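You operate a simulated robot arm through the tools that you are given. There is no shell and no other tool. Be economical: measure what you need, move in short steps, check, and stop when the job is done.

Carry out the task below with a simulated two-armed robot. There is one attempt and no reset: what you move stays moved.

JOB
Call up the peak: over 160 N the tested buckle goes in the orange tray, otherwise back in the drawer.
Fine: leave the clamp lever loose; shut flap and drawer; switch the blue box off.
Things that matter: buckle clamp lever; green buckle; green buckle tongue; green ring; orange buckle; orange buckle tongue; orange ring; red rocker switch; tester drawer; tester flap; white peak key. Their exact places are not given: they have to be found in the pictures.

The check looks at the end state, three seconds after you hand in, the way a careful person would. Anything else that was tipped, shoved, dropped, spilled or broken makes it a failure.

ROBOT AND FRAMES
Two 7-joint arms with fingered hands on one trunk, on a base that drives. Base frame: it is fixed to the floor where the robot stands at the start and does not move with it; the origin is under the middle of the robot, x ahead of it, y to its left, z up. Lengths are in mm, angles in rad, forces in N, time in s.
The left shoulder is at the start at [20, 214, 1435], the right one opposite. With the tool pointing down near the work surface each hand reaches from about 100 to 340 mm from the robot's upright axis, wherever it stands, measured 20 degrees to its own side. Places, roughly: buckle clamp lever [600, 200, 800]; red rocker switch [800, -100, 1300]; tester drawer [600, 100, 600]; tester flap [500, 100, 500]; white peak key [800, 0, 1300]. Payload 3.3 kg a hand.
The TCP of each hand is the grasp point between the finger pads, 26 mm short of the fingertips. In the tool frame z runs along the fingers and y along their closing line. Largest opening 132 mm; the body of the gripper starts 73 mm behind the TCP. The gripper is a hand of 2 fingers: y runs from the thumb to the fingers, the wrist lies at [0, 0, -224] in the tool frame, and closing takes about 1.5 s.
Orientation is told as [roll, pitch, yaw] about the base's x, y, z axes, in that order, counted from this pose: with the fingers straight down and closing along the base's y, the tool's x points along the base's -x, its y along +y and its z along -z.

CONTROLS
- The arms move only by the tool arm_command. It takes "left_steps", "right_steps" or both (then of equal length, played together; a hand with none holds still); each is a list of rows, each a list of 6 numbers: the shift along the base's x, y, z in units of 200 mm (1.0 is 200 mm), then the turn, a rotation vector about the base's x, y, z in units of 60 degrees (1.0 is 60 degrees). In form: [[x, y, z, rx, ry, rz], ...]. A call has 1 to 12 rows; each row is the pose to reach, as a shift and turn from the pose commanded when the call began. "left_claw" and "right_claw" are, for a hand that has rows, the gripper command, from -1 (shut) to 1 (fully open), values between in proportion, set as the call begins (left out, the last holds). A call with a number of a shift or a turn outside -1 to 1 is refused whole. Each row takes 0.2 s and may step no farther than 50 mm and 0.15 rad from the row before; otherwise, or with a gripper value out of range, the whole call is refused. Where a pose cannot be reached the arm comes as near as it can. A force on the tool above 60 N (or 10 N above the force at the start of the call, whichever is more), or a blocked arm, ends the call early, and 0.2 s more pass. The fingers move at their own pace (about 153 mm/s each) and stop on an object; they squeeze with about 31 N. The grip force told is the motor's: it shows also when the fingers shut on nothing. Time passes only in rows, and 0.2 s behind the last, so rows that repeat a pose let the fingers close. It gives the time, the measured TCP pose, the force on the tool (base axes), the opening and the grip force at its end, in the units of the frame above (readings bear some noise), with the torque about the TCP (base axes, N m) and any sound that the robot's microphone picked up.
- Cameras (640 x 400 px; columns grow to the right, rows downward): "scene" is now at [104.2, 10.6, 1612.4]; the picture's right is [0.20, -0.98, 0.00], its down [-0.53, -0.11, -0.84] and it looks along [0.83, 0.17, -0.54] (base axes); focal length 214 px, centre (320, 200). "left" rides on the left gripper at [-65, -3, -99] in its tool frame; the picture's right is [0.04, -1.00, 0.00], its down [0.83, 0.03, -0.55] and it looks along [0.55, 0.02, 0.83] (tool axes); focal length 261 px, centre (320, 200). "right" rides on the right gripper at [66, -3, -99] in its tool frame; the picture's right is [0.04, 1.00, 0.00], its down [-0.83, 0.03, -0.55] and it looks along [-0.55, 0.02, 0.83] (tool axes); focal length 261 px, centre (320, 200).
- capture(camera): a new picture of that camera. No time passes.
- lift_body(by): slides the trunk up (or, below 0, down) by that many mm; the arms and the scene camera ride with it, the base frame stays. It gives what a move gives, with no picture.
- roll_base(legs): drives the robot by 1 to 6 legs, each [ahead, left, turn to the left] in mm, mm and rad, along the robot's own axes; the way and the turn of a leg run together, so that a leg with both is an arc; at most 1500 mm and 3.142 rad a leg. The arms and the cameras ride along, it lands a little off, and it stops where it bumps. It gives what a move gives.
- curl_fingers(finger1, thumb_bend, hand): sets how far each is bent, from 0 (flat) to 1 (curled in); at 0.3 the hand is open as for a grip, at 0.7 the pads meet at the TCP. One left out holds its place. A second passes; each finger stops where it meets its share of the squeeze, and holds until it gets a number again. A gripper value or a shape takes the hand back. It gives what a move gives, with no picture; readings hold the bend of each and the force on the fingers (four entries, about 0 where the hand has none), thumb and palm.
- set_grasp(shape, hand): the hand has 2 fingers and takes this shape, open, in about a second: jaw (thumb against the fingers, like two jaws); tri (thumb and two fingers); tip (a fingertip pinch); poke (one finger out to press); point (the index stretched); flat (the hand flat); cup (the hand cupped); fist (a fist). The gripper value then closes the fingers along that shape, each until it touches; the sizes above hold for jaw. It gives what a move gives, with no picture.
- turn_head(pan, tilt): turns the head with the scene camera to pan (to the left, within 1.501 rad either way) and tilt (down, from -0.506 to 1.204), counted from straight ahead of the robot. It gives what a move gives.
- point_at(camera, pixels): for up to 12 pixels [column, row] of the newest picture of that camera ("zoom" is the newest enlarged one), the place [x, y, z] in the base frame of the surface seen there, good to about 2 mm, but the place of the scene camera against the robot may be out by one fixed shift of up to 12 mm in any direction. No time passes.
- zoom(camera, box): a new picture of the part [left, top, right, bottom] of that camera's present view, enlarged. No time passes.
- hand_in(): hands the job in; it is judged then, once.

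Work in short steps. Measure before you move; look again where a grasp or a placing could have gone wrong, and mend it. You have 80 turns and 58 pictures in all, those below and enlarged ones among them. Open the grippers and draw the arms clear of the work before you hand the job in, unless the task says otherwise; then end with one line.

The tools are called after ">>>" as a command line: name --argument value ..., lists and objects as JSON in quotes. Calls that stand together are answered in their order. arm_command: Moves the arms, as the interface text tells. Its arguments: {"type":"object","properties":{"left_steps":{"type":"array"},"left_claw":{"type":"number"},"right_steps":{"type":"array"},"right_claw":{"type":"number"}},"required":[]} The other tools are called the same way: lift_body (by) slides the trunk up or down; set_grasp (shape, hand) gives the hand a shape; curl_fingers (finger1, thumb_bend, hand) moves the fingers one by one; roll_base (legs) drives the base; turn_head (pan, tilt) turns the head that bears the scene camera; capture (camera) takes a picture; point_at (camera, pixels) gives the place of the surface under pixels of a picture; zoom (camera, box) takes an enlarged picture of a part of a camera's view; hand_in () hands the job in.

At the start:

```text
time: 0.0
left_eef_pos: [295.0, 179.1, 1472.2]
left_orientation: [-0.002, 0.003, 0.001]
left_ft_force: [-0.3, -0.8, -0.2]
left_wrist_torque: [0.0, 0.02, -0.03]
left_grip_width: 131.9
left_finger_force: 0.1
left_shape: jaw
left_bend: [0.3, 0.3]
left_finger forces: [0.0, 0.1, 0.0, 0.0, 0.0, 0.1]
right_eef_pos: [279.5, -47.9, 1500.6]
right_orientation: [-0.001, 0.002, 0.0]
right_ft_force: [-0.7, -0.2, -0.2]
right_wrist_torque: [0.02, -0.06, 0.04]
right_grip_width: 131.9
right_finger_force: 0.1
right_shape: jaw
right_bend: [0.3, 0.3]
right_finger forces: [0.1, 0.0, 0.0, 0.0, 0.0, 0.0]
trunk travel left (down, up): [-716.0, 45.0]
robot x, y, heading: [2.2, 0.1, -0.001]
head pan, tilt: [0.202, 0.567]
```

scene: 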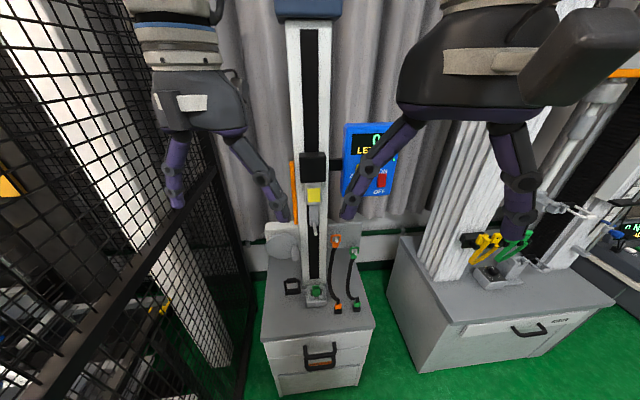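
right: 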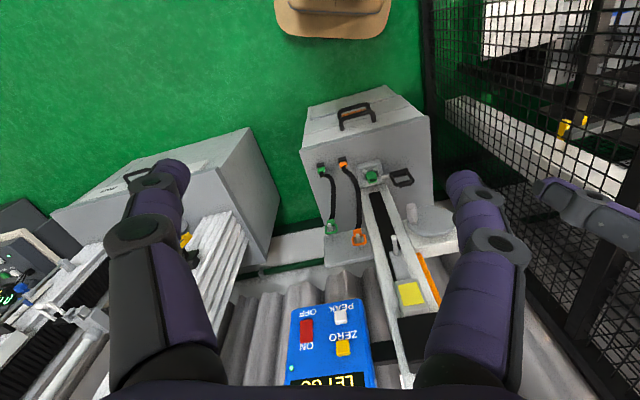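
left: 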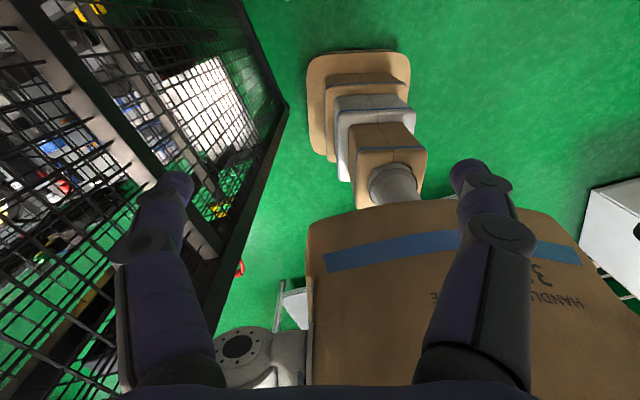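

The scene shows the tester near column 315, with the blue box at (370,155). I zoom on both for detail.

>>> zoom --camera "scene" --box '[250, 210, 410, 310]'

>>> zoom --camera "scene" --box '[280, 110, 440, 210]'

>>> zoom --camera "scene" --box '[240, 275, 440, 400]'

```text
4.00 times, centred on (330, 260) of scene
```

zoom: 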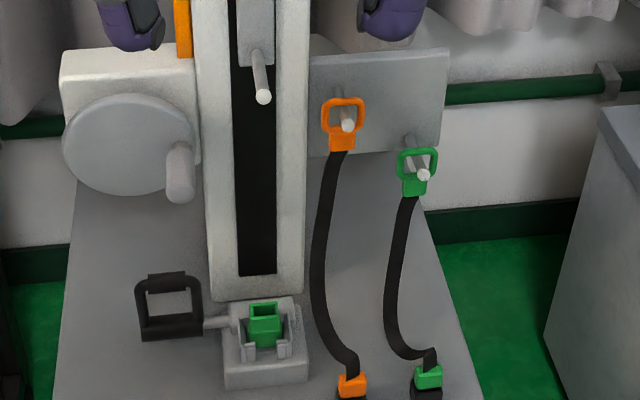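

```text
4.00 times, centred on (360, 160) of scene
```

zoom: 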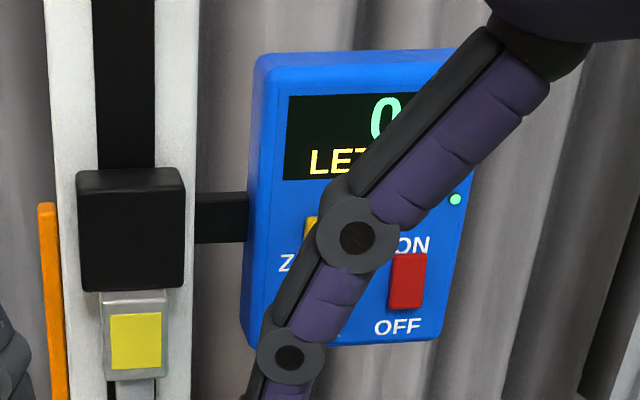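

```text
3.20 times, centred on (340, 338) of scene
```

zoom: 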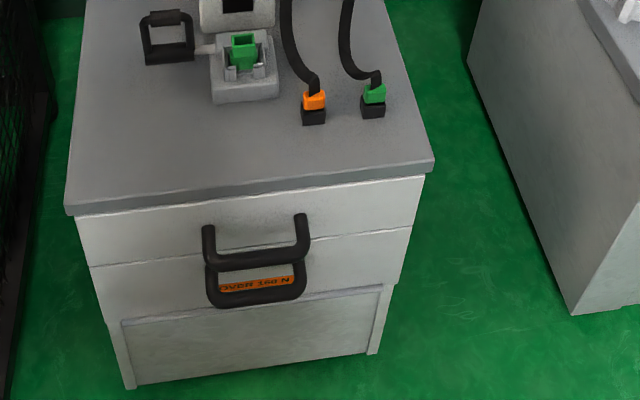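

The right arm hides the display, while the right camera sees it upside down near (335,345). I enlarge that view and measure key points from the scene.

>>> zoom --camera "right" --box '[272, 290, 400, 400]'

>>> capture --camera "scene"

>>> point_at --camera "scene" --pixels '[[264, 335], [372, 325], [316, 291], [292, 287], [338, 308], [357, 306], [320, 349], [320, 360], [335, 242], [352, 254], [382, 180], [350, 130]]'

>>> point_at --camera "right" --pixels '[[342, 315], [343, 348], [307, 331], [307, 322], [307, 340], [360, 310], [300, 375], [370, 176], [403, 177], [355, 112], [323, 168], [343, 161]]'

```text
3.64 times, centred on (336, 345) of right
```

zoom: 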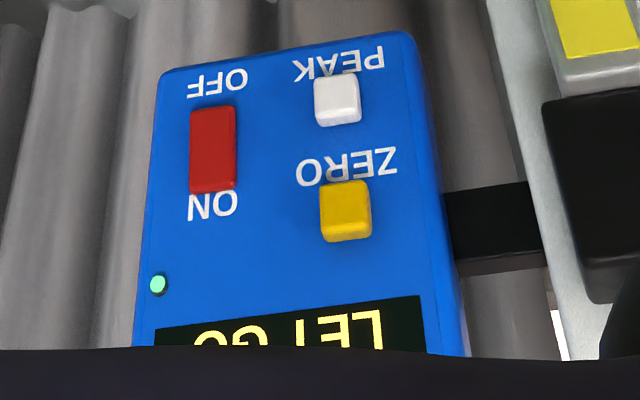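

```text
50 pictures are left
```

scene: 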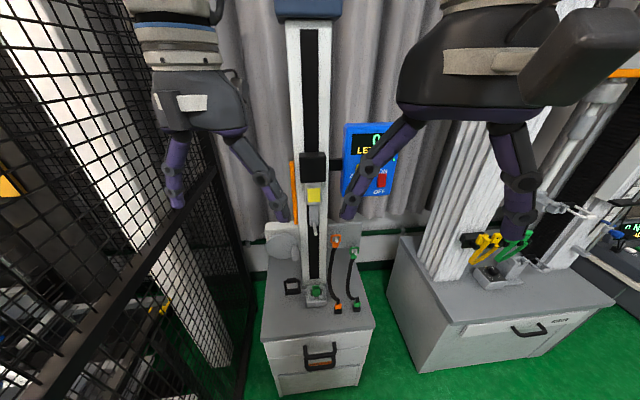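

```text
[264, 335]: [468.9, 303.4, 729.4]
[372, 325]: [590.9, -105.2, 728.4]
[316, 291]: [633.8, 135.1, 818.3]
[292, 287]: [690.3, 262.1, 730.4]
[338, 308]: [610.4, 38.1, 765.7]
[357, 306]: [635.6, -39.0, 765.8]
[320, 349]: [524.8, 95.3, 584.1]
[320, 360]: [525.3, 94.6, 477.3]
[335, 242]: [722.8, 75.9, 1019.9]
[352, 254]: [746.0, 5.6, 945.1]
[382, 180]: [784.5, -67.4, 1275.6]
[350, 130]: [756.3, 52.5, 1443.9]
```

```text
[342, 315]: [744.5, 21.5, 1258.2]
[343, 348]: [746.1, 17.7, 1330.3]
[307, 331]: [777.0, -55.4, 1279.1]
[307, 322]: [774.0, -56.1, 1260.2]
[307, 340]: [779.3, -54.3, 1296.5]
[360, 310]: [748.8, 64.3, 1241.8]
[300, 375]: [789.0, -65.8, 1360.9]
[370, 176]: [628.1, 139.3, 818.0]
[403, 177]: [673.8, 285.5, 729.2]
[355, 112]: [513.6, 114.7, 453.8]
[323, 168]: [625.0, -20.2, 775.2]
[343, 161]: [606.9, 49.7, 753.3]
```

The display reads "0 N / LET GO". The white PEAK key is at about (744,21,1258) and the red rocker at (777,-55,1279). The tester faces the robot rotated by about 0.29 rad, so I turn the base left to square up and give the right hand a poke shape.

>>> roll_base --legs '[[0, 0, 0.29]]'

>>> set_grasp --shape "poke" --hand "right"

>>> turn_head --pan 0.0 --tilt 0.6

```text
time: 1.3
left_eef_pos: [235.6, 251.8, 1472.8]
left_orientation: [0.001, 0.001, 0.284]
left_ft_force: [-0.1, 0.0, 0.4]
left_wrist_torque: [0.03, 0.03, 0.0]
left_grip_width: 131.9
left_finger_force: 0.0
left_shape: jaw
left_bend: [0.3, 0.3]
left_finger forces: [0.0, 0.0, 0.0, 0.1, 0.0, 0.0]
right_eef_pos: [283.3, 29.5, 1501.7]
right_orientation: [0.002, 0.002, 0.284]
right_ft_force: [-0.9, 0.0, 0.4]
right_wrist_torque: [0.0, 0.03, -0.01]
right_grip_width: 131.8
right_finger_force: 0.1
right_shape: jaw
right_bend: [0.3, 0.3]
right_finger forces: [0.0, 0.0, 0.0, 0.1, 0.0, 0.1]
trunk travel left (down, up): [-716.0, 45.0]
robot x, y, heading: [1.5, 0.1, 0.284]
head pan, tilt: [0.202, 0.567]
```

```text
time: 2.2
left_eef_pos: [234.9, 252.3, 1472.3]
left_orientation: [0.001, 0.002, 0.284]
left_ft_force: [0.0, -1.2, -0.4]
left_wrist_torque: [-0.04, -0.01, -0.02]
left_grip_width: 131.6
left_finger_force: 0.1
left_shape: jaw
left_bend: [0.3, 0.3]
left_finger forces: [0.0, 0.1, 0.0, 0.1, 0.0, 0.0]
right_eef_pos: [282.6, 29.2, 1500.9]
right_orientation: [0.003, 0.001, 0.284]
right_ft_force: [1.0, 0.1, -0.4]
right_wrist_torque: [0.0, -0.03, -0.03]
right_grip_width: 0.0
right_finger_force: 0.0
right_shape: poke
right_bend: [1.0, 0.44]
right_finger forces: [0.1, 0.1, 0.1, 0.0, 0.0, 0.1]
trunk travel left (down, up): [-716.0, 45.0]
robot x, y, heading: [1.0, 3.2, 0.29]
head pan, tilt: [0.202, 0.567]
```

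```text
time: 3.0
left_eef_pos: [234.8, 252.6, 1471.8]
left_orientation: [0.002, 0.002, 0.284]
left_ft_force: [0.4, 0.3, 0.8]
left_wrist_torque: [0.0, 0.02, -0.01]
left_grip_width: 131.9
left_finger_force: 0.0
left_shape: jaw
left_bend: [0.3, 0.3]
left_finger forces: [0.1, 0.0, 0.0, 0.1, 0.1, 0.0]
right_eef_pos: [283.6, 29.1, 1501.7]
right_orientation: [0.004, 0.002, 0.286]
right_ft_force: [1.2, 0.1, 0.8]
right_wrist_torque: [0.01, -0.01, 0.0]
right_grip_width: 0.3
right_finger_force: 0.0
right_shape: poke
right_bend: [1.0, 0.44]
right_finger forces: [0.0, 0.0, 0.0, 0.0, 0.0, 0.0]
trunk travel left (down, up): [-716.0, 45.0]
robot x, y, heading: [-1.0, -1.0, 0.282]
head pan, tilt: [0.0, 0.6]
```

Base heading is 0.284. I rotate the right tool from down to forward in two halves, lowering it and moving to the right shoulder line.

>>> arm_command --right_steps '[[0.07, -0.04, -0.1, 0.035, -0.12, 0], [0.14, -0.08, -0.2, 0.07, -0.24, 0], [0.21, -0.12, -0.3, 0.105, -0.36, 0], [0.28, -0.16, -0.4, 0.14, -0.48, 0], [0.36, -0.2, -0.5, 0.175, -0.6, 0], [0.435, -0.24, -0.6, 0.21, -0.72, 0]]'

>>> arm_command --right_steps '[[0.07, -0.04, -0.1, 0.035, -0.12, 0], [0.14, -0.08, -0.2, 0.07, -0.24, 0], [0.21, -0.12, -0.3, 0.105, -0.36, 0], [0.28, -0.16, -0.4, 0.14, -0.48, 0], [0.36, -0.2, -0.5, 0.175, -0.6, 0], [0.435, -0.24, -0.6, 0.21, -0.72, 0], [0.435, -0.24, -0.6, 0.21, -0.72, 0]]'

>>> capture --camera "right"

>>> capture --camera "scene"

```text
time: 4.4
left_eef_pos: [234.8, 251.7, 1472.2]
left_orientation: [0.0, 0.002, 0.284]
left_ft_force: [0.3, 0.2, 0.0]
left_wrist_torque: [0.02, 0.01, -0.03]
left_grip_width: 131.9
left_finger_force: 0.0
left_shape: jaw
left_bend: [0.3, 0.3]
left_finger forces: [0.0, 0.0, 0.1, 0.0, 0.0, 0.0]
right_eef_pos: [368.7, -19.2, 1379.6]
right_orientation: [0.007, -0.785, 0.281]
right_ft_force: [-0.2, 0.8, 0.0]
right_wrist_torque: [0.0, 0.0, 0.0]
right_grip_width: 0.0
right_finger_force: 0.0
right_shape: poke
right_bend: [1.0, 0.44]
right_finger forces: [0.1, 0.1, 0.1, 0.1, 0.0, 0.1]
trunk travel left (down, up): [-716.0, 45.0]
robot x, y, heading: [0.5, -0.3, 0.282]
head pan, tilt: [0.0, 0.6]
```

```text
time: 5.1
left_eef_pos: [234.3, 251.5, 1472.8]
left_orientation: [0.003, 0.001, 0.286]
left_ft_force: [-0.1, -0.4, -0.9]
left_wrist_torque: [-0.01, 0.02, 0.02]
left_grip_width: 132.0
left_finger_force: 0.1
left_shape: jaw
left_bend: [0.3, 0.3]
left_finger forces: [0.0, 0.0, 0.0, 0.0, 0.1, 0.1]
right_eef_pos: [391.4, 36.3, 1408.7]
right_orientation: [0.765, -0.946, -0.322]
right_ft_force: [0.3, -0.5, 0.1]
right_wrist_torque: [0.0, -0.01, 0.01]
right_grip_width: 0.0
right_finger_force: 0.1
right_shape: poke
right_bend: [1.0, 0.44]
right_finger forces: [0.1, 0.0, 0.0, 0.2, 0.0, 0.0]
right hand out of reach, approached as far as the arm can: row 1, 2, 3
trunk travel left (down, up): [-716.0, 45.0]
robot x, y, heading: [-1.2, 0.5, 0.286]
head pan, tilt: [0.0, 0.6]
stopped in row 3 (right hand): the arm was blocked; the commanded pose is now the measured one
```

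```text
49 pictures are left
```

right: 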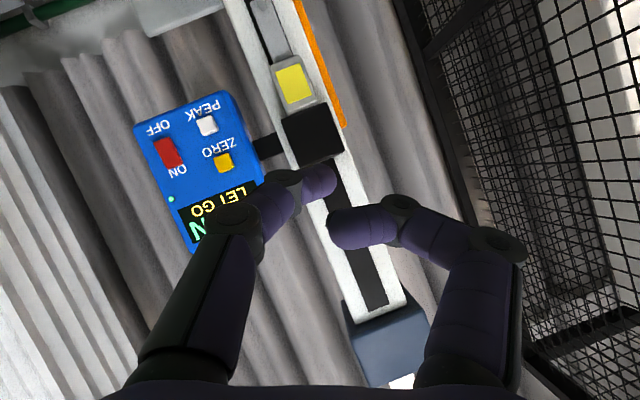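

```text
48 pictures are left
```

scene: 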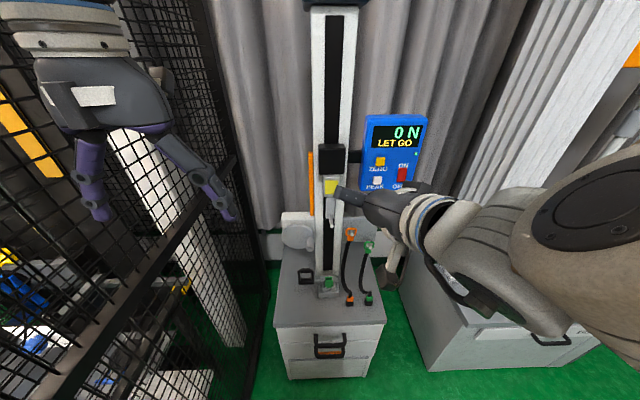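

The arm hit its limits with the tool fully forward, so I return it to the 45° tilt that worked. I move it in front of the PEAK key and use the closed jaw as the poker. The scene now shows the display clearly: "0 N LET GO", PEAK at (377,181).

>>> arm_command --right_steps '[[0.12, -0.055, -0.1, -0.077, 0.026, 0.0015], [0.28, -0.11, -0.2, -0.155, 0.051, 0.003], [0.44, -0.165, -0.3, -0.232, 0.077, 0.0045], [0.6, -0.22, -0.4, -0.31, 0.102, 0.006], [0.76, -0.275, -0.53, -0.387, 0.128, 0.0075], [0.95, -0.33, -0.665, -0.464, 0.153, 0.009], [0.95, -0.33, -0.665, -0.464, 0.153, 0.009]]'

>>> set_grasp --shape "jaw" --hand "right"

```text
time: 6.7
left_eef_pos: [234.9, 252.0, 1472.6]
left_orientation: [0.002, 0.003, 0.284]
left_ft_force: [1.0, 0.5, 0.2]
left_wrist_torque: [0.03, -0.01, 0.04]
left_grip_width: 132.0
left_finger_force: 0.1
left_shape: jaw
left_bend: [0.3, 0.3]
left_finger forces: [0.0, 0.1, 0.0, 0.0, 0.0, 0.0]
right_eef_pos: [579.6, -28.9, 1276.4]
right_orientation: [-0.01, -0.778, 0.3]
right_ft_force: [-0.4, -0.3, -1.0]
right_wrist_torque: [-0.03, 0.01, 0.0]
right_grip_width: 0.1
right_finger_force: 0.1
right_shape: poke
right_bend: [1.0, 0.44]
right_finger forces: [0.0, 0.0, 0.0, 0.0, 0.0, 0.1]
trunk travel left (down, up): [-716.0, 45.0]
robot x, y, heading: [-0.7, -2.7, 0.288]
head pan, tilt: [0.0, 0.6]
```

```text
time: 7.6
left_eef_pos: [234.9, 251.3, 1472.7]
left_orientation: [0.001, 0.001, 0.285]
left_ft_force: [0.7, 0.3, 1.0]
left_wrist_torque: [0.02, 0.02, 0.0]
left_grip_width: 132.1
left_finger_force: 0.1
left_shape: jaw
left_bend: [0.3, 0.3]
left_finger forces: [0.1, 0.0, 0.0, 0.0, 0.0, 0.0]
right_eef_pos: [578.9, -28.9, 1276.1]
right_orientation: [-0.01, -0.781, 0.298]
right_ft_force: [0.1, -0.5, -1.4]
right_wrist_torque: [-0.01, 0.04, -0.03]
right_grip_width: 132.0
right_finger_force: 0.0
right_shape: jaw
right_bend: [0.3, 0.3]
right_finger forces: [0.0, 0.1, 0.0, 0.0, 0.1, 0.1]
trunk travel left (down, up): [-716.0, 45.0]
robot x, y, heading: [-0.8, -0.7, 0.28]
head pan, tilt: [0.0, 0.6]
```

The pose is reached. I close the claw and measure the key with the right camera.

>>> arm_command --right_steps '[[0, 0, 0, 0, 0, 0], [0, 0, 0, 0, 0, 0], [0, 0, 0, 0, 0, 0], [0, 0, 0, 0, 0, 0], [0, 0, 0, 0, 0, 0], [0, 0, 0, 0, 0, 0], [0, 0, 0, 0, 0, 0]]' --right_claw -1

>>> capture --camera "right"

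```text
time: 9.2
left_eef_pos: [235.0, 251.6, 1473.0]
left_orientation: [0.002, 0.002, 0.284]
left_ft_force: [0.0, 1.5, 0.1]
left_wrist_torque: [0.0, -0.03, 0.01]
left_grip_width: 132.0
left_finger_force: 0.1
left_shape: jaw
left_bend: [0.3, 0.3]
left_finger forces: [0.1, 0.0, 0.0, 0.1, 0.0, 0.1]
right_eef_pos: [580.2, -28.9, 1276.6]
right_orientation: [-0.01, -0.782, 0.299]
right_ft_force: [0.9, 0.1, -0.1]
right_wrist_torque: [0.04, -0.02, -0.01]
right_grip_width: 0.0
right_finger_force: 30.8
right_shape: jaw
right_bend: [0.62, 0.7]
right_finger forces: [0.1, 0.0, 0.0, 0.0, 0.0, 0.1]
trunk travel left (down, up): [-716.0, 45.0]
robot x, y, heading: [0.3, 3.0, 0.281]
head pan, tilt: [0.0, 0.6]
```

```text
47 pictures are left
```

right: 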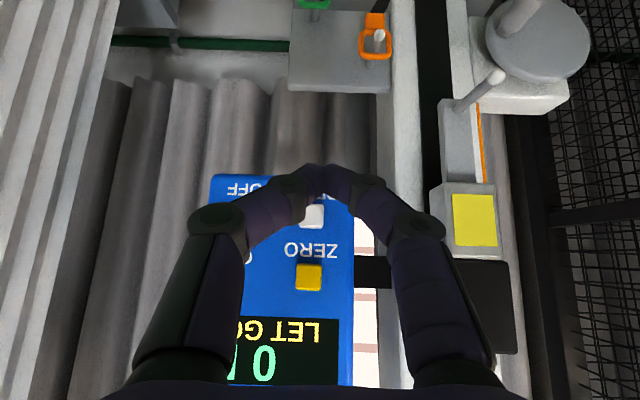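

>>> point_at --camera "right" --pixels '[[315, 217], [308, 224], [321, 224], [308, 276], [300, 250], [340, 300], [240, 188], [325, 172], [465, 240]]'

```text
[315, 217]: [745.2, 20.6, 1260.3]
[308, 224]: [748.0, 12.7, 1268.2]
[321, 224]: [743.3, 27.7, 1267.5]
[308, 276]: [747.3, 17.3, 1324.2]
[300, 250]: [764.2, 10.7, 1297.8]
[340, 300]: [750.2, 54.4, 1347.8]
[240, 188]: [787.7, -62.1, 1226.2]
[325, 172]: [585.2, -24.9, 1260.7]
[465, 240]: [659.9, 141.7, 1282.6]
```

The key face is at (745,20,1259), which lines up with the fingertip (v≈-190). It needs about 147 mm ahead to contact. I approach by 140 mm.

>>> arm_command --right_steps '[[0.16, 0.047, -0.025, 0, 0, 0], [0.32, 0.094, -0.025, 0, 0, 0], [0.48, 0.14, -0.025, 0, 0, 0], [0.6, 0.176, -0.025, 0, 0, 0], [0.672, 0.197, -0.025, 0, 0, 0], [0.672, 0.197, -0.025, 0, 0, 0]]'

>>> arm_command --right_steps '[[0.014, 0.004, 0, 0, 0, 0], [0.029, 0.0085, 0, 0, 0, 0], [0.043, 0.0125, 0, 0, 0, 0], [0.058, 0.017, 0, 0, 0, 0]]'

>>> zoom --camera "scene" --box '[300, 90, 460, 190]'

```text
time: 10.6
left_eef_pos: [233.8, 251.7, 1472.4]
left_orientation: [0.002, 0.002, 0.285]
left_ft_force: [-0.5, -0.5, 0.5]
left_wrist_torque: [-0.02, 0.0, 0.0]
left_grip_width: 131.7
left_finger_force: 0.0
left_shape: jaw
left_bend: [0.3, 0.3]
left_finger forces: [0.1, 0.0, 0.0, 0.0, 0.0, 0.1]
right_eef_pos: [714.1, 9.4, 1268.6]
right_orientation: [-0.009, -0.782, 0.299]
right_ft_force: [0.3, -1.5, -0.8]
right_wrist_torque: [0.0, 0.04, -0.04]
right_grip_width: 0.0
right_finger_force: 31.4
right_shape: jaw
right_bend: [0.62, 0.7]
right_finger forces: [0.0, 0.1, 0.0, 0.0, 0.0, 0.1]
trunk travel left (down, up): [-716.0, 45.0]
robot x, y, heading: [0.3, -0.6, 0.291]
head pan, tilt: [0.0, 0.6]
```

```text
time: 11.6
left_eef_pos: [234.1, 251.4, 1473.1]
left_orientation: [0.002, 0.002, 0.284]
left_ft_force: [-0.2, 0.0, 0.2]
left_wrist_torque: [0.0, 0.01, -0.01]
left_grip_width: 131.9
left_finger_force: 0.0
left_shape: jaw
left_bend: [0.3, 0.3]
left_finger forces: [0.0, 0.1, 0.1, 0.1, 0.0, 0.1]
right_eef_pos: [727.0, 13.1, 1268.3]
right_orientation: [-0.01, -0.777, 0.299]
right_ft_force: [-1.3, -0.2, -0.2]
right_wrist_torque: [0.0, 0.01, 0.01]
right_grip_width: 0.1
right_finger_force: 31.0
right_shape: jaw
right_bend: [0.62, 0.7]
right_finger forces: [0.1, 0.0, 0.0, 0.0, 0.1, 0.0]
trunk travel left (down, up): [-716.0, 45.0]
robot x, y, heading: [0.7, -0.4, 0.286]
head pan, tilt: [0.0, 0.6]
```

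```text
4.00 times, centred on (380, 140) of scene
```

zoom: 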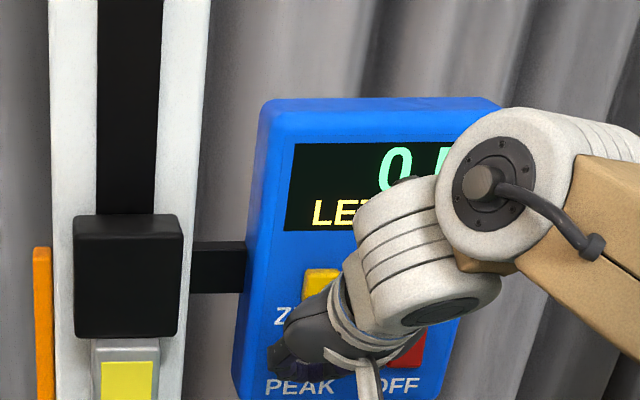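

No force yet. I press on in 3 mm rows.

>>> arm_command --right_steps '[[0.014, 0.004, 0, 0, 0, 0], [0.029, 0.0085, 0, 0, 0, 0], [0.043, 0.0125, 0, 0, 0, 0]]'

>>> capture --camera "right"

```text
time: 12.4
left_eef_pos: [233.1, 251.2, 1473.5]
left_orientation: [0.002, 0.0, 0.284]
left_ft_force: [0.2, 0.1, -0.9]
left_wrist_torque: [0.04, 0.0, -0.03]
left_grip_width: 131.9
left_finger_force: 0.1
left_shape: jaw
left_bend: [0.3, 0.3]
left_finger forces: [0.1, 0.1, 0.0, 0.0, 0.1, 0.1]
right_eef_pos: [731.7, 14.9, 1268.6]
right_orientation: [-0.009, -0.777, 0.301]
right_ft_force: [-17.7, -4.1, -4.7]
right_wrist_torque: [-0.15, 0.39, 0.09]
right_grip_width: 0.1
right_finger_force: 30.5
right_shape: jaw
right_bend: [0.63, 0.7]
right_finger forces: [0.1, 0.1, 0.0, 0.0, 0.1, 0.1]
trunk travel left (down, up): [-716.0, 45.0]
robot x, y, heading: [0.2, 0.6, 0.284]
head pan, tilt: [0.0, 0.6]
heard: click
```

```text
45 pictures are left
```

right: 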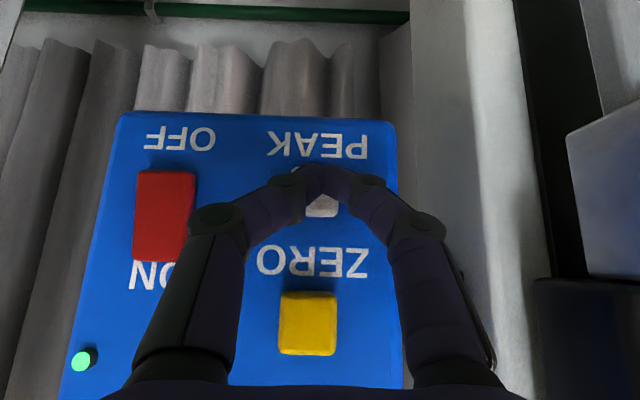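

Click heard. I back off 80 mm to read the display.

>>> arm_command --right_steps '[[-0.1, -0.03, 0, 0, 0, 0], [-0.25, -0.074, 0, 0, 0, 0], [-0.4, -0.118, 0, 0, 0, 0]]'

>>> capture --camera "right"

```text
time: 13.2
left_eef_pos: [234.2, 251.5, 1472.3]
left_orientation: [0.002, 0.0, 0.283]
left_ft_force: [0.2, -0.1, -1.0]
left_wrist_torque: [-0.02, 0.02, -0.03]
left_grip_width: 131.7
left_finger_force: 0.0
left_shape: jaw
left_bend: [0.3, 0.3]
left_finger forces: [0.1, 0.1, 0.1, 0.1, 0.0, 0.1]
right_eef_pos: [654.5, -9.6, 1268.2]
right_orientation: [-0.011, -0.781, 0.296]
right_ft_force: [-0.8, -0.1, -0.4]
right_wrist_torque: [0.0, 0.0, 0.03]
right_grip_width: 0.0
right_finger_force: 31.3
right_shape: jaw
right_bend: [0.62, 0.7]
right_finger forces: [0.0, 0.1, 0.1, 0.0, 0.0, 0.0]
trunk travel left (down, up): [-716.0, 45.0]
robot x, y, heading: [3.1, 2.2, 0.287]
head pan, tilt: [0.0, 0.6]
```

```text
44 pictures are left
```

right: 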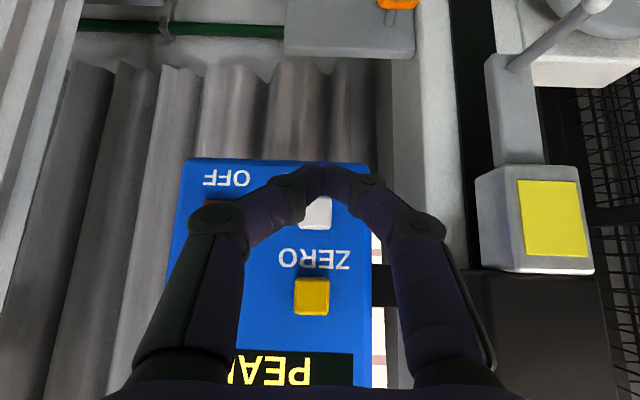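

Display shows "PEAK…". I back off to the switch's lane and read the number.

>>> arm_command --right_steps '[[-0.18, -0.05, 0, 0, 0, 0], [-0.36, -0.1, 0, 0, 0, 0], [-0.3, -0.3, 0, 0, 0, 0], [-0.24, -0.5, 0, 0, 0, 0]]'

>>> zoom --camera "right" --box '[200, 150, 520, 400]'

>>> capture --camera "scene"

```text
time: 14.2
left_eef_pos: [234.2, 252.2, 1472.6]
left_orientation: [0.0, 0.002, 0.285]
left_ft_force: [0.0, 0.2, 0.5]
left_wrist_torque: [0.0, 0.02, 0.0]
left_grip_width: 132.0
left_finger_force: 0.1
left_shape: jaw
left_bend: [0.3, 0.3]
left_finger forces: [0.0, 0.0, 0.0, 0.0, 0.0, 0.0]
right_eef_pos: [605.4, -106.9, 1269.9]
right_orientation: [-0.009, -0.779, 0.299]
right_ft_force: [-0.1, -0.6, -0.4]
right_wrist_torque: [0.01, 0.01, 0.01]
right_grip_width: 0.0
right_finger_force: 30.9
right_shape: jaw
right_bend: [0.62, 0.7]
right_finger forces: [0.1, 0.0, 0.1, 0.0, 0.0, 0.0]
trunk travel left (down, up): [-716.0, 45.0]
robot x, y, heading: [0.7, -2.5, 0.289]
head pan, tilt: [0.0, 0.6]
```

```text
1.60 times, centred on (360, 275) of right
```

zoom: 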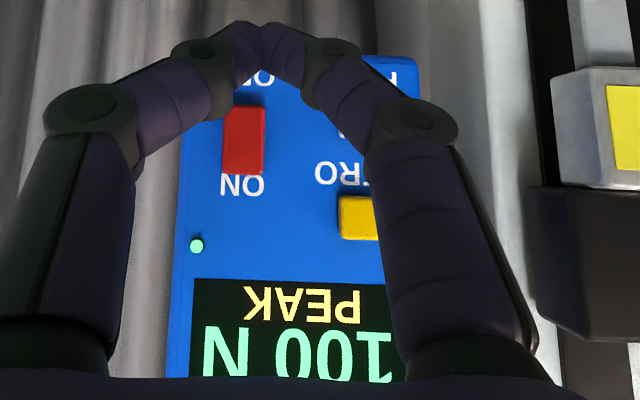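

```text
42 pictures are left
```

scene: 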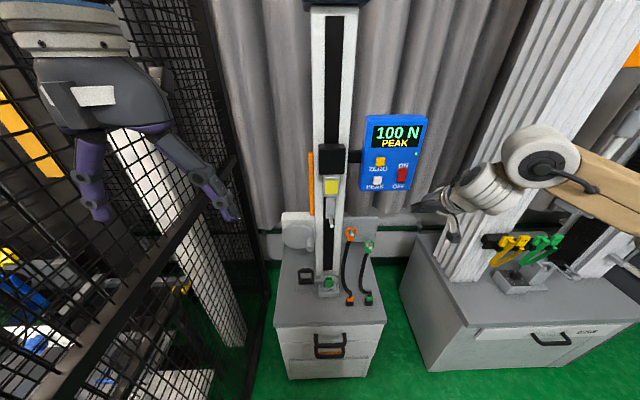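

I enlarge the number to be certain.

>>> zoom --camera "scene" --box '[364, 112, 428, 152]'

>>> point_at --camera "right" --pixels '[[350, 242], [351, 228], [356, 258], [345, 245], [355, 245]]'

>>> point_at --camera "scene" --pixels '[[402, 174], [402, 168], [402, 181], [377, 181]]'

```text
10.00 times, centred on (396, 132) of scene
```

zoom: 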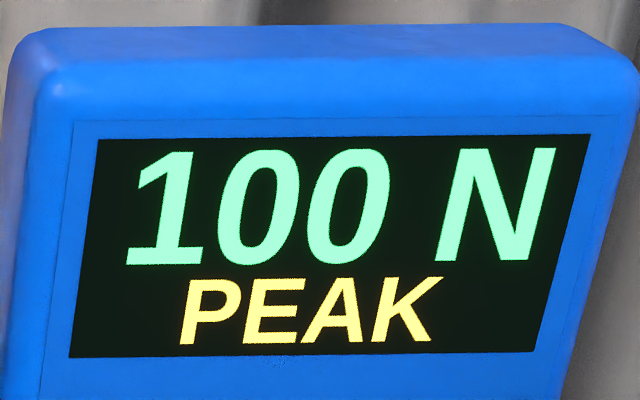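

```text
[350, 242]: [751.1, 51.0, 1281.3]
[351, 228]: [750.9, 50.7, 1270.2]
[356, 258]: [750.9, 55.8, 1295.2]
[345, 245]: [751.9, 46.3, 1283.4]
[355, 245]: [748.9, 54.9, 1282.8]
```

```text
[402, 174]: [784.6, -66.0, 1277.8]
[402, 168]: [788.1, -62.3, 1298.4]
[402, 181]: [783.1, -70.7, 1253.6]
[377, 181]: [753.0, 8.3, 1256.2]
```

Peak is 100 N, not over 160, so the tested buckle goes back in the drawer. I corrected the zoom offset: the switch centre in the right picture is near (312,237), and I measure it again.

>>> point_at --camera "right" --pixels '[[312, 237], [313, 221], [312, 252], [303, 237], [320, 237], [312, 230], [290, 240]]'

```text
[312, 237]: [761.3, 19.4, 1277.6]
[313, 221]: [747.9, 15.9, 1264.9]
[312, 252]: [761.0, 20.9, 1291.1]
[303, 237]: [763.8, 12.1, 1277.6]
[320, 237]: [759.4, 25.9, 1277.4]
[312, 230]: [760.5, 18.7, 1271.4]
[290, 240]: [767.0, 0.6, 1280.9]
```

The newest full capture was the older one, so I use the earlier first-picture measurement: rocker at (776,-56), OFF end z≈1260 protruding. The current lane already matches (v≈-272). I approach and then press gently.

>>> arm_command --right_steps '[[0.18, 0.0527, 0, 0, 0, 0], [0.36, 0.105, 0, 0, 0, 0], [0.54, 0.158, 0, 0, 0, 0], [0.65, 0.19, 0, 0, 0, 0], [0.71, 0.208, 0, 0, 0, 0], [0.71, 0.208, 0, 0, 0, 0]]'

>>> capture --camera "right"

```text
time: 15.6
left_eef_pos: [233.6, 250.9, 1472.1]
left_orientation: [0.0, 0.002, 0.285]
left_ft_force: [-0.4, 0.7, -0.6]
left_wrist_torque: [-0.01, -0.02, 0.02]
left_grip_width: 132.0
left_finger_force: 0.0
left_shape: jaw
left_bend: [0.3, 0.3]
left_finger forces: [0.0, 0.1, 0.1, 0.1, 0.0, 0.1]
right_eef_pos: [748.8, -66.6, 1269.8]
right_orientation: [-0.009, -0.782, 0.3]
right_ft_force: [0.0, 0.2, -0.3]
right_wrist_torque: [-0.02, 0.04, -0.02]
right_grip_width: 0.0
right_finger_force: 30.9
right_shape: jaw
right_bend: [0.62, 0.7]
right_finger forces: [0.0, 0.1, 0.1, 0.1, 0.1, 0.0]
trunk travel left (down, up): [-716.0, 45.0]
robot x, y, heading: [3.7, -0.5, 0.288]
head pan, tilt: [0.0, 0.6]
```

```text
40 pictures are left
```

right: 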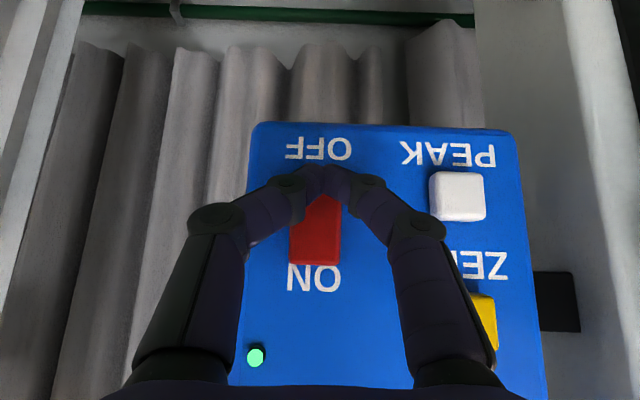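

The fingertip is over the OFF end of the rocker, so I press forward.

>>> arm_command --right_steps '[[0.019, 0.0056, 0, 0, 0, 0], [0.038, 0.011, 0, 0, 0, 0], [0.053, 0.0155, 0, 0, 0, 0], [0.067, 0.02, 0, 0, 0, 0]]'

```text
time: 16.6
left_eef_pos: [233.6, 251.4, 1472.3]
left_orientation: [0.002, -0.001, 0.283]
left_ft_force: [0.0, -0.1, -0.3]
left_wrist_torque: [-0.02, 0.01, 0.03]
left_grip_width: 131.9
left_finger_force: 0.0
left_shape: jaw
left_bend: [0.3, 0.3]
left_finger forces: [0.0, 0.0, 0.0, 0.0, 0.0, 0.1]
right_eef_pos: [760.3, -63.8, 1268.0]
right_orientation: [-0.012, -0.778, 0.301]
right_ft_force: [-17.2, -4.4, -1.9]
right_wrist_torque: [-0.09, 0.34, 0.06]
right_grip_width: 0.1
right_finger_force: 30.6
right_shape: jaw
right_bend: [0.63, 0.7]
right_finger forces: [0.0, 0.0, 0.1, 0.1, 0.0, 0.1]
trunk travel left (down, up): [-716.0, 45.0]
robot x, y, heading: [1.4, -1.6, 0.284]
head pan, tilt: [0.0, 0.6]
```

17 N of force but no click, so I press a little more.

>>> arm_command --right_steps '[[0.012, 0.0035, 0, 0, 0, 0], [0.024, 0.007, 0, 0, 0, 0], [0.036, 0.0105, 0, 0, 0, 0]]'

>>> capture --camera "right"

```text
time: 17.3
left_eef_pos: [232.9, 250.3, 1473.0]
left_orientation: [0.002, 0.002, 0.282]
left_ft_force: [0.2, 0.3, 0.0]
left_wrist_torque: [-0.06, 0.03, 0.0]
left_grip_width: 131.9
left_finger_force: 0.1
left_shape: jaw
left_bend: [0.3, 0.3]
left_finger forces: [0.0, 0.1, 0.0, 0.0, 0.0, 0.1]
right_eef_pos: [761.4, -62.5, 1264.3]
right_orientation: [-0.015, -0.761, 0.306]
right_ft_force: [-13.6, -2.9, -1.7]
right_wrist_torque: [-0.06, 0.19, -0.01]
right_grip_width: 0.0
right_finger_force: 30.8
right_shape: jaw
right_bend: [0.65, 0.7]
right_finger forces: [0.0, 0.1, 0.0, 0.0, 0.0, 0.0]
trunk travel left (down, up): [-716.0, 45.0]
robot x, y, heading: [0.9, -0.4, 0.281]
head pan, tilt: [0.0, 0.6]
stopped in row 3 (right hand): the force on the tool passed its limit at 63 N (the readings are from after the stop); the commanded pose is now the measured one
```

```text
39 pictures are left
```

right: 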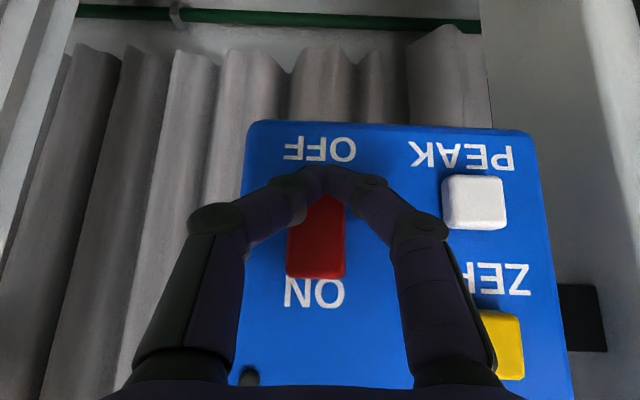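

The LED went dark and the rocker flipped, so the box is off. I back the right hand off and enlarge the cabinet front and clamp.

>>> arm_command --right_steps '[[-0.15, -0.04, 0, 0, 0, 0], [-0.38, -0.11, 0, 0, 0, 0], [-0.61, -0.18, 0, 0, 0, 0], [-0.84, -0.25, 0, 0, 0, 0], [-1.0, -0.3, 0, 0, 0, 0]]' --right_claw 1

>>> zoom --camera "scene" --box '[260, 250, 400, 340]'

>>> zoom --camera "scene" --box '[260, 310, 400, 400]'

```text
time: 18.5
left_eef_pos: [234.5, 251.5, 1472.3]
left_orientation: [0.002, 0.003, 0.283]
left_ft_force: [-0.5, 0.5, -0.6]
left_wrist_torque: [0.03, 0.03, -0.03]
left_grip_width: 131.7
left_finger_force: 0.1
left_shape: jaw
left_bend: [0.3, 0.3]
left_finger forces: [0.0, 0.0, 0.0, 0.1, 0.1, 0.0]
right_eef_pos: [565.1, -122.7, 1266.5]
right_orientation: [-0.013, -0.765, 0.306]
right_ft_force: [0.8, 0.4, 0.8]
right_wrist_torque: [-0.03, 0.0, -0.03]
right_grip_width: 131.8
right_finger_force: 0.1
right_shape: jaw
right_bend: [0.3, 0.3]
right_finger forces: [0.0, 0.0, 0.0, 0.1, 0.0, 0.1]
trunk travel left (down, up): [-716.0, 45.0]
robot x, y, heading: [1.1, -0.3, 0.282]
head pan, tilt: [0.0, 0.6]
```

```text
4.44 times, centred on (330, 295) of scene
```

zoom: 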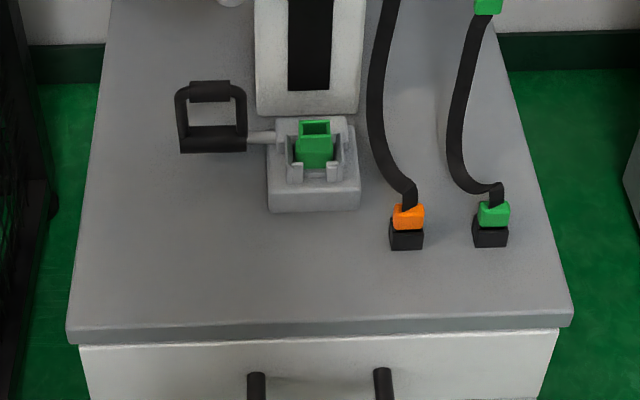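

```text
4.44 times, centred on (330, 355) of scene
```

zoom: 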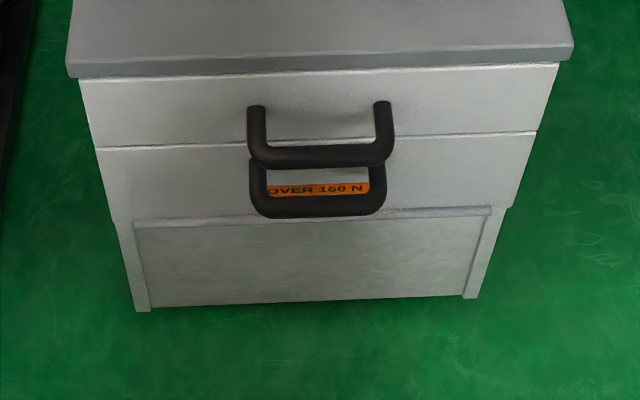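

The drawer and flap both look shut. I measure the lever frame, clamp, buckle, and handles.

>>> capture --camera "scene"

>>> zoom --camera "scene" --box '[280, 250, 380, 312]'

```text
36 pictures are left
```

scene: 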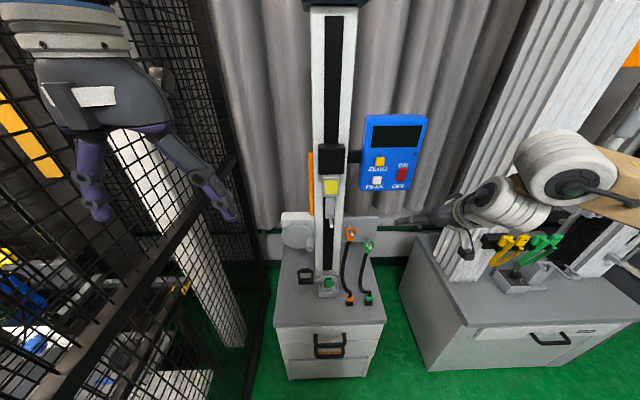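

```text
6.40 times, centred on (330, 281) of scene
```

zoom: 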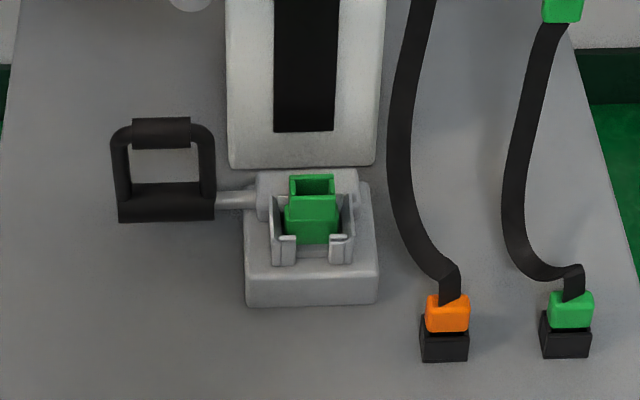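

>>> point_at --camera "zoom" --pixels '[[162, 132], [137, 130], [188, 132], [165, 195], [165, 212], [118, 170], [209, 170], [236, 199], [312, 180], [312, 215], [312, 190], [340, 250]]'

>>> point_at --camera "zoom" --pixels '[[282, 250], [260, 180], [310, 280], [248, 285], [376, 285], [270, 215], [352, 215], [290, 182], [334, 182], [312, 238], [286, 225], [338, 225]]'

>>> point_at --camera "scene" --pixels '[[316, 335], [344, 334], [330, 345], [330, 355], [316, 345], [278, 340], [383, 337], [330, 330], [330, 344], [330, 358]]'

```text
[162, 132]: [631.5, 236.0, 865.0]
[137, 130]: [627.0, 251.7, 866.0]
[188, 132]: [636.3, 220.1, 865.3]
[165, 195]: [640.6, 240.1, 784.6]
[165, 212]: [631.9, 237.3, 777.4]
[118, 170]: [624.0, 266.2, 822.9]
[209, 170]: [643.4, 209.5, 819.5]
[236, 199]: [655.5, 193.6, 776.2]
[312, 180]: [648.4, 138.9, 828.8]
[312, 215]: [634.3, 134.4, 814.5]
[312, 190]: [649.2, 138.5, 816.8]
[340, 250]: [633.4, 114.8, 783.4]
```

```text
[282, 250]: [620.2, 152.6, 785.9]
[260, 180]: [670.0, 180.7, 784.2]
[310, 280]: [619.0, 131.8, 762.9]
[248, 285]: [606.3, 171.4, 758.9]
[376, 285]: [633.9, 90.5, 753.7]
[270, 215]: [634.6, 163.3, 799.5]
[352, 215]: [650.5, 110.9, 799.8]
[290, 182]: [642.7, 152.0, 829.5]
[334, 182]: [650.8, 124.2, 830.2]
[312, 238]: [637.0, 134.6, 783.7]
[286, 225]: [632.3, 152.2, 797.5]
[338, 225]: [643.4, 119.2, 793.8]
```

```text
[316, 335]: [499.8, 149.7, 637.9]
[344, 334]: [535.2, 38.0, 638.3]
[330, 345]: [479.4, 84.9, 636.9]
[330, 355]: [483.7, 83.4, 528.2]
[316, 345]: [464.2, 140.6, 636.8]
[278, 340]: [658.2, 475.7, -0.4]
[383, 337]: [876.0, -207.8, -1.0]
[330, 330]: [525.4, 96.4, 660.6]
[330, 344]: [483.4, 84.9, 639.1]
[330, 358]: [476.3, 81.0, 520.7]
```

The lever is upright: top bar at z 865, shaft at z≈780. I look at the neighbouring tester's clamp for a hint about the loose direction, and pull the right hand back before lowering the trunk.

>>> zoom --camera "scene" --box '[450, 200, 600, 300]'

>>> arm_command --right_steps '[[-0.2, 0, 0, 0, 0, 0], [-0.4, 0, 0, 0, 0, 0], [-0.6, 0.05, 0, 0, 0, 0], [-0.8, 0.1, 0, 0, 0, 0]]'

>>> lift_body --by -330

```text
4.00 times, centred on (525, 250) of scene
```

zoom: 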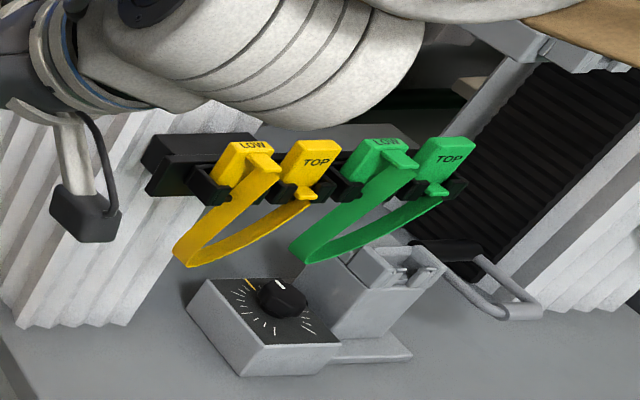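

```text
time: 19.5
left_eef_pos: [234.9, 251.9, 1472.9]
left_orientation: [0.0, 0.003, 0.284]
left_ft_force: [-0.2, 0.6, 0.6]
left_wrist_torque: [0.0, 0.0, 0.01]
left_grip_width: 131.6
left_finger_force: 0.1
left_shape: jaw
left_bend: [0.3, 0.3]
left_finger forces: [0.1, 0.0, 0.0, 0.0, 0.1, 0.0]
right_eef_pos: [433.2, -83.1, 1265.9]
right_orientation: [-0.016, -0.764, 0.307]
right_ft_force: [0.3, 0.8, 0.7]
right_wrist_torque: [0.0, 0.03, 0.01]
right_grip_width: 131.8
right_finger_force: 0.0
right_shape: jaw
right_bend: [0.3, 0.3]
right_finger forces: [0.0, 0.0, 0.1, 0.0, 0.1, 0.0]
right hand out of reach, approached as far as the arm can: row 3, 4
trunk travel left (down, up): [-716.0, 45.0]
robot x, y, heading: [-3.7, 3.1, 0.282]
head pan, tilt: [0.0, 0.6]
```

```text
time: 22.8
left_eef_pos: [236.5, 247.2, 1143.2]
left_orientation: [0.007, 0.005, 0.283]
left_ft_force: [0.1, 0.3, -0.5]
left_wrist_torque: [0.03, 0.01, -0.01]
left_grip_width: 131.8
left_finger_force: 0.0
left_shape: jaw
left_bend: [0.3, 0.3]
left_finger forces: [0.1, 0.0, 0.0, 0.1, 0.1, 0.1]
right_eef_pos: [435.9, -82.3, 913.8]
right_orientation: [-0.007, -0.713, 0.301]
right_ft_force: [0.8, 0.4, -0.6]
right_wrist_torque: [0.0, -0.03, 0.0]
right_grip_width: 132.1
right_finger_force: 0.0
right_shape: jaw
right_bend: [0.3, 0.3]
right_finger forces: [0.1, 0.0, 0.0, 0.1, 0.1, 0.0]
trunk travel left (down, up): [-386.0, 375.0]
robot x, y, heading: [-3.5, 0.4, 0.286]
head pan, tilt: [0.0, 0.6]
```

The trunk is down, so I look at the clamp again from nearer level.

>>> turn_head --pan 0.0 --tilt 0.65

>>> capture --camera "scene"

>>> capture --camera "right"

```text
time: 23.4
left_eef_pos: [236.2, 245.6, 1142.4]
left_orientation: [0.007, 0.004, 0.283]
left_ft_force: [0.2, -0.4, 0.8]
left_wrist_torque: [-0.01, 0.01, 0.01]
left_grip_width: 131.7
left_finger_force: 0.2
left_shape: jaw
left_bend: [0.3, 0.3]
left_finger forces: [0.1, 0.0, 0.0, 0.0, 0.0, 0.0]
right_eef_pos: [436.8, -83.0, 913.8]
right_orientation: [-0.006, -0.711, 0.301]
right_ft_force: [0.1, -0.7, 0.1]
right_wrist_torque: [0.02, 0.0, 0.01]
right_grip_width: 132.0
right_finger_force: 0.2
right_shape: jaw
right_bend: [0.3, 0.3]
right_finger forces: [0.0, 0.0, 0.1, 0.0, 0.0, 0.0]
trunk travel left (down, up): [-386.0, 375.0]
robot x, y, heading: [-0.8, 2.2, 0.286]
head pan, tilt: [0.0, 0.649]
```

```text
33 pictures are left
```

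scene: 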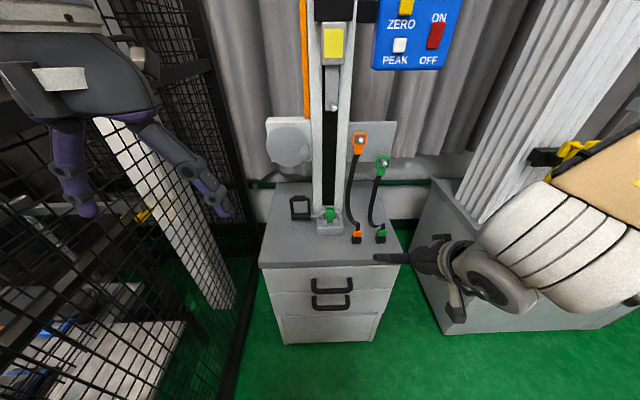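

```text
32 pictures are left
```

right: 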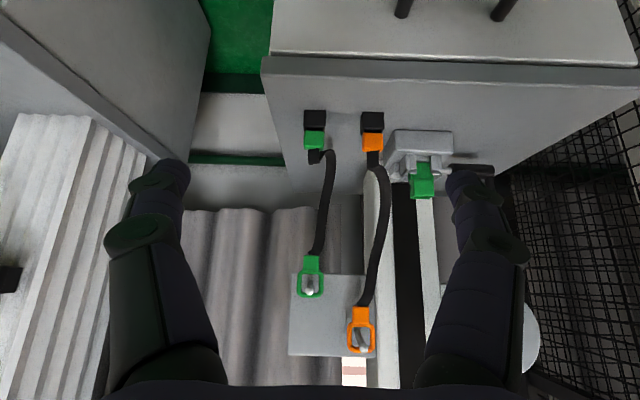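

I measure the clamp and column from the right camera, and the lever, table edge and fence from the scene.

>>> point_at --camera "right" --pixels '[[422, 193], [413, 180], [431, 180], [422, 168], [425, 215], [374, 215], [425, 140], [445, 150], [395, 150], [372, 140], [315, 137], [430, 70]]'

>>> point_at --camera "scene" --pixels '[[299, 199], [300, 215], [330, 211], [332, 291], [332, 307], [292, 207], [263, 262], [398, 258], [225, 260], [235, 150], [330, 105], [318, 180]]'

```text
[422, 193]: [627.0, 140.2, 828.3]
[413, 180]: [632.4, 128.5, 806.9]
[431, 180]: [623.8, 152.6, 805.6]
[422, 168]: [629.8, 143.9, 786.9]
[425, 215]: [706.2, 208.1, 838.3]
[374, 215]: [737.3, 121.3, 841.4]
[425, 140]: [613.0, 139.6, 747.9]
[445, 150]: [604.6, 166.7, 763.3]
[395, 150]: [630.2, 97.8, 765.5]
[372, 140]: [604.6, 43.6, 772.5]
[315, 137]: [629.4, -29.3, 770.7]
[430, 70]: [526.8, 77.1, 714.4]
```

```text
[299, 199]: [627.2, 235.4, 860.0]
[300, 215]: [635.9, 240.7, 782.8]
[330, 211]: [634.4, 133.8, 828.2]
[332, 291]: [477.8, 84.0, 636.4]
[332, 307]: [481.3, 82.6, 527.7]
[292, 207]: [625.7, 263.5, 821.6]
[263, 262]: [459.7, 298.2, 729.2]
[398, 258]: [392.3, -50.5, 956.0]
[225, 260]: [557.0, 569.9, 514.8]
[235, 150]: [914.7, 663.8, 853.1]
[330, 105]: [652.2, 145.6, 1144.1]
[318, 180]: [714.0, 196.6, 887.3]
```

The buckle top is at about (627,140,828) and the lever bar is around u≈670, v≈60, z≈862 in cabinet axes. The column front is well behind at u≈736. I drive 150 mm forward so both are within reach.

>>> roll_base --legs '[[150, 0, 0]]'

>>> capture --camera "left"

```text
time: 24.8
left_eef_pos: [380.8, 292.8, 1142.3]
left_orientation: [0.004, 0.004, 0.284]
left_ft_force: [0.1, -0.8, 0.2]
left_wrist_torque: [0.01, -0.03, -0.04]
left_grip_width: 131.8
left_finger_force: 0.2
left_shape: jaw
left_bend: [0.3, 0.3]
left_finger forces: [0.0, 0.0, 0.0, 0.0, 0.0, 0.1]
right_eef_pos: [581.3, -37.9, 913.8]
right_orientation: [-0.01, -0.712, 0.303]
right_ft_force: [0.6, -0.5, 0.8]
right_wrist_torque: [-0.02, -0.01, -0.01]
right_grip_width: 131.8
right_finger_force: 0.0
right_shape: jaw
right_bend: [0.3, 0.3]
right_finger forces: [0.0, 0.0, 0.0, 0.0, 0.1, 0.1]
trunk travel left (down, up): [-386.0, 375.0]
robot x, y, heading: [145.2, 42.6, 0.285]
head pan, tilt: [0.0, 0.649]
```

```text
31 pictures are left
```

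left: 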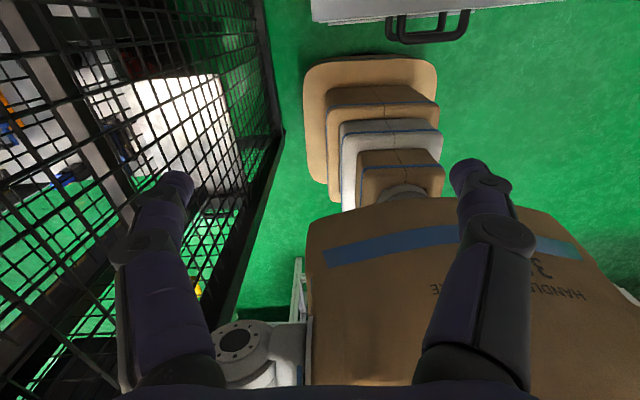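

The base's front edge at (375,58) is near the cabinet handles at (430,35), so I check the remaining gap.

>>> point_at --camera "left" --pixels '[[375, 62], [375, 95], [390, 130], [430, 40], [430, 20], [350, 12], [275, 140], [220, 260], [436, 30], [400, 215]]'

```text
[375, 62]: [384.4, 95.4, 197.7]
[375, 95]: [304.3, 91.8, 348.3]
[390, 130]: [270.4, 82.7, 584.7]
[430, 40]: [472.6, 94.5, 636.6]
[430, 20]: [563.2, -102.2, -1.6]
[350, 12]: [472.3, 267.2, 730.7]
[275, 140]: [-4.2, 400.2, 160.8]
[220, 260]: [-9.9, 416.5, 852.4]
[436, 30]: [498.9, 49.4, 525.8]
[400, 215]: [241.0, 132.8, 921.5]
```

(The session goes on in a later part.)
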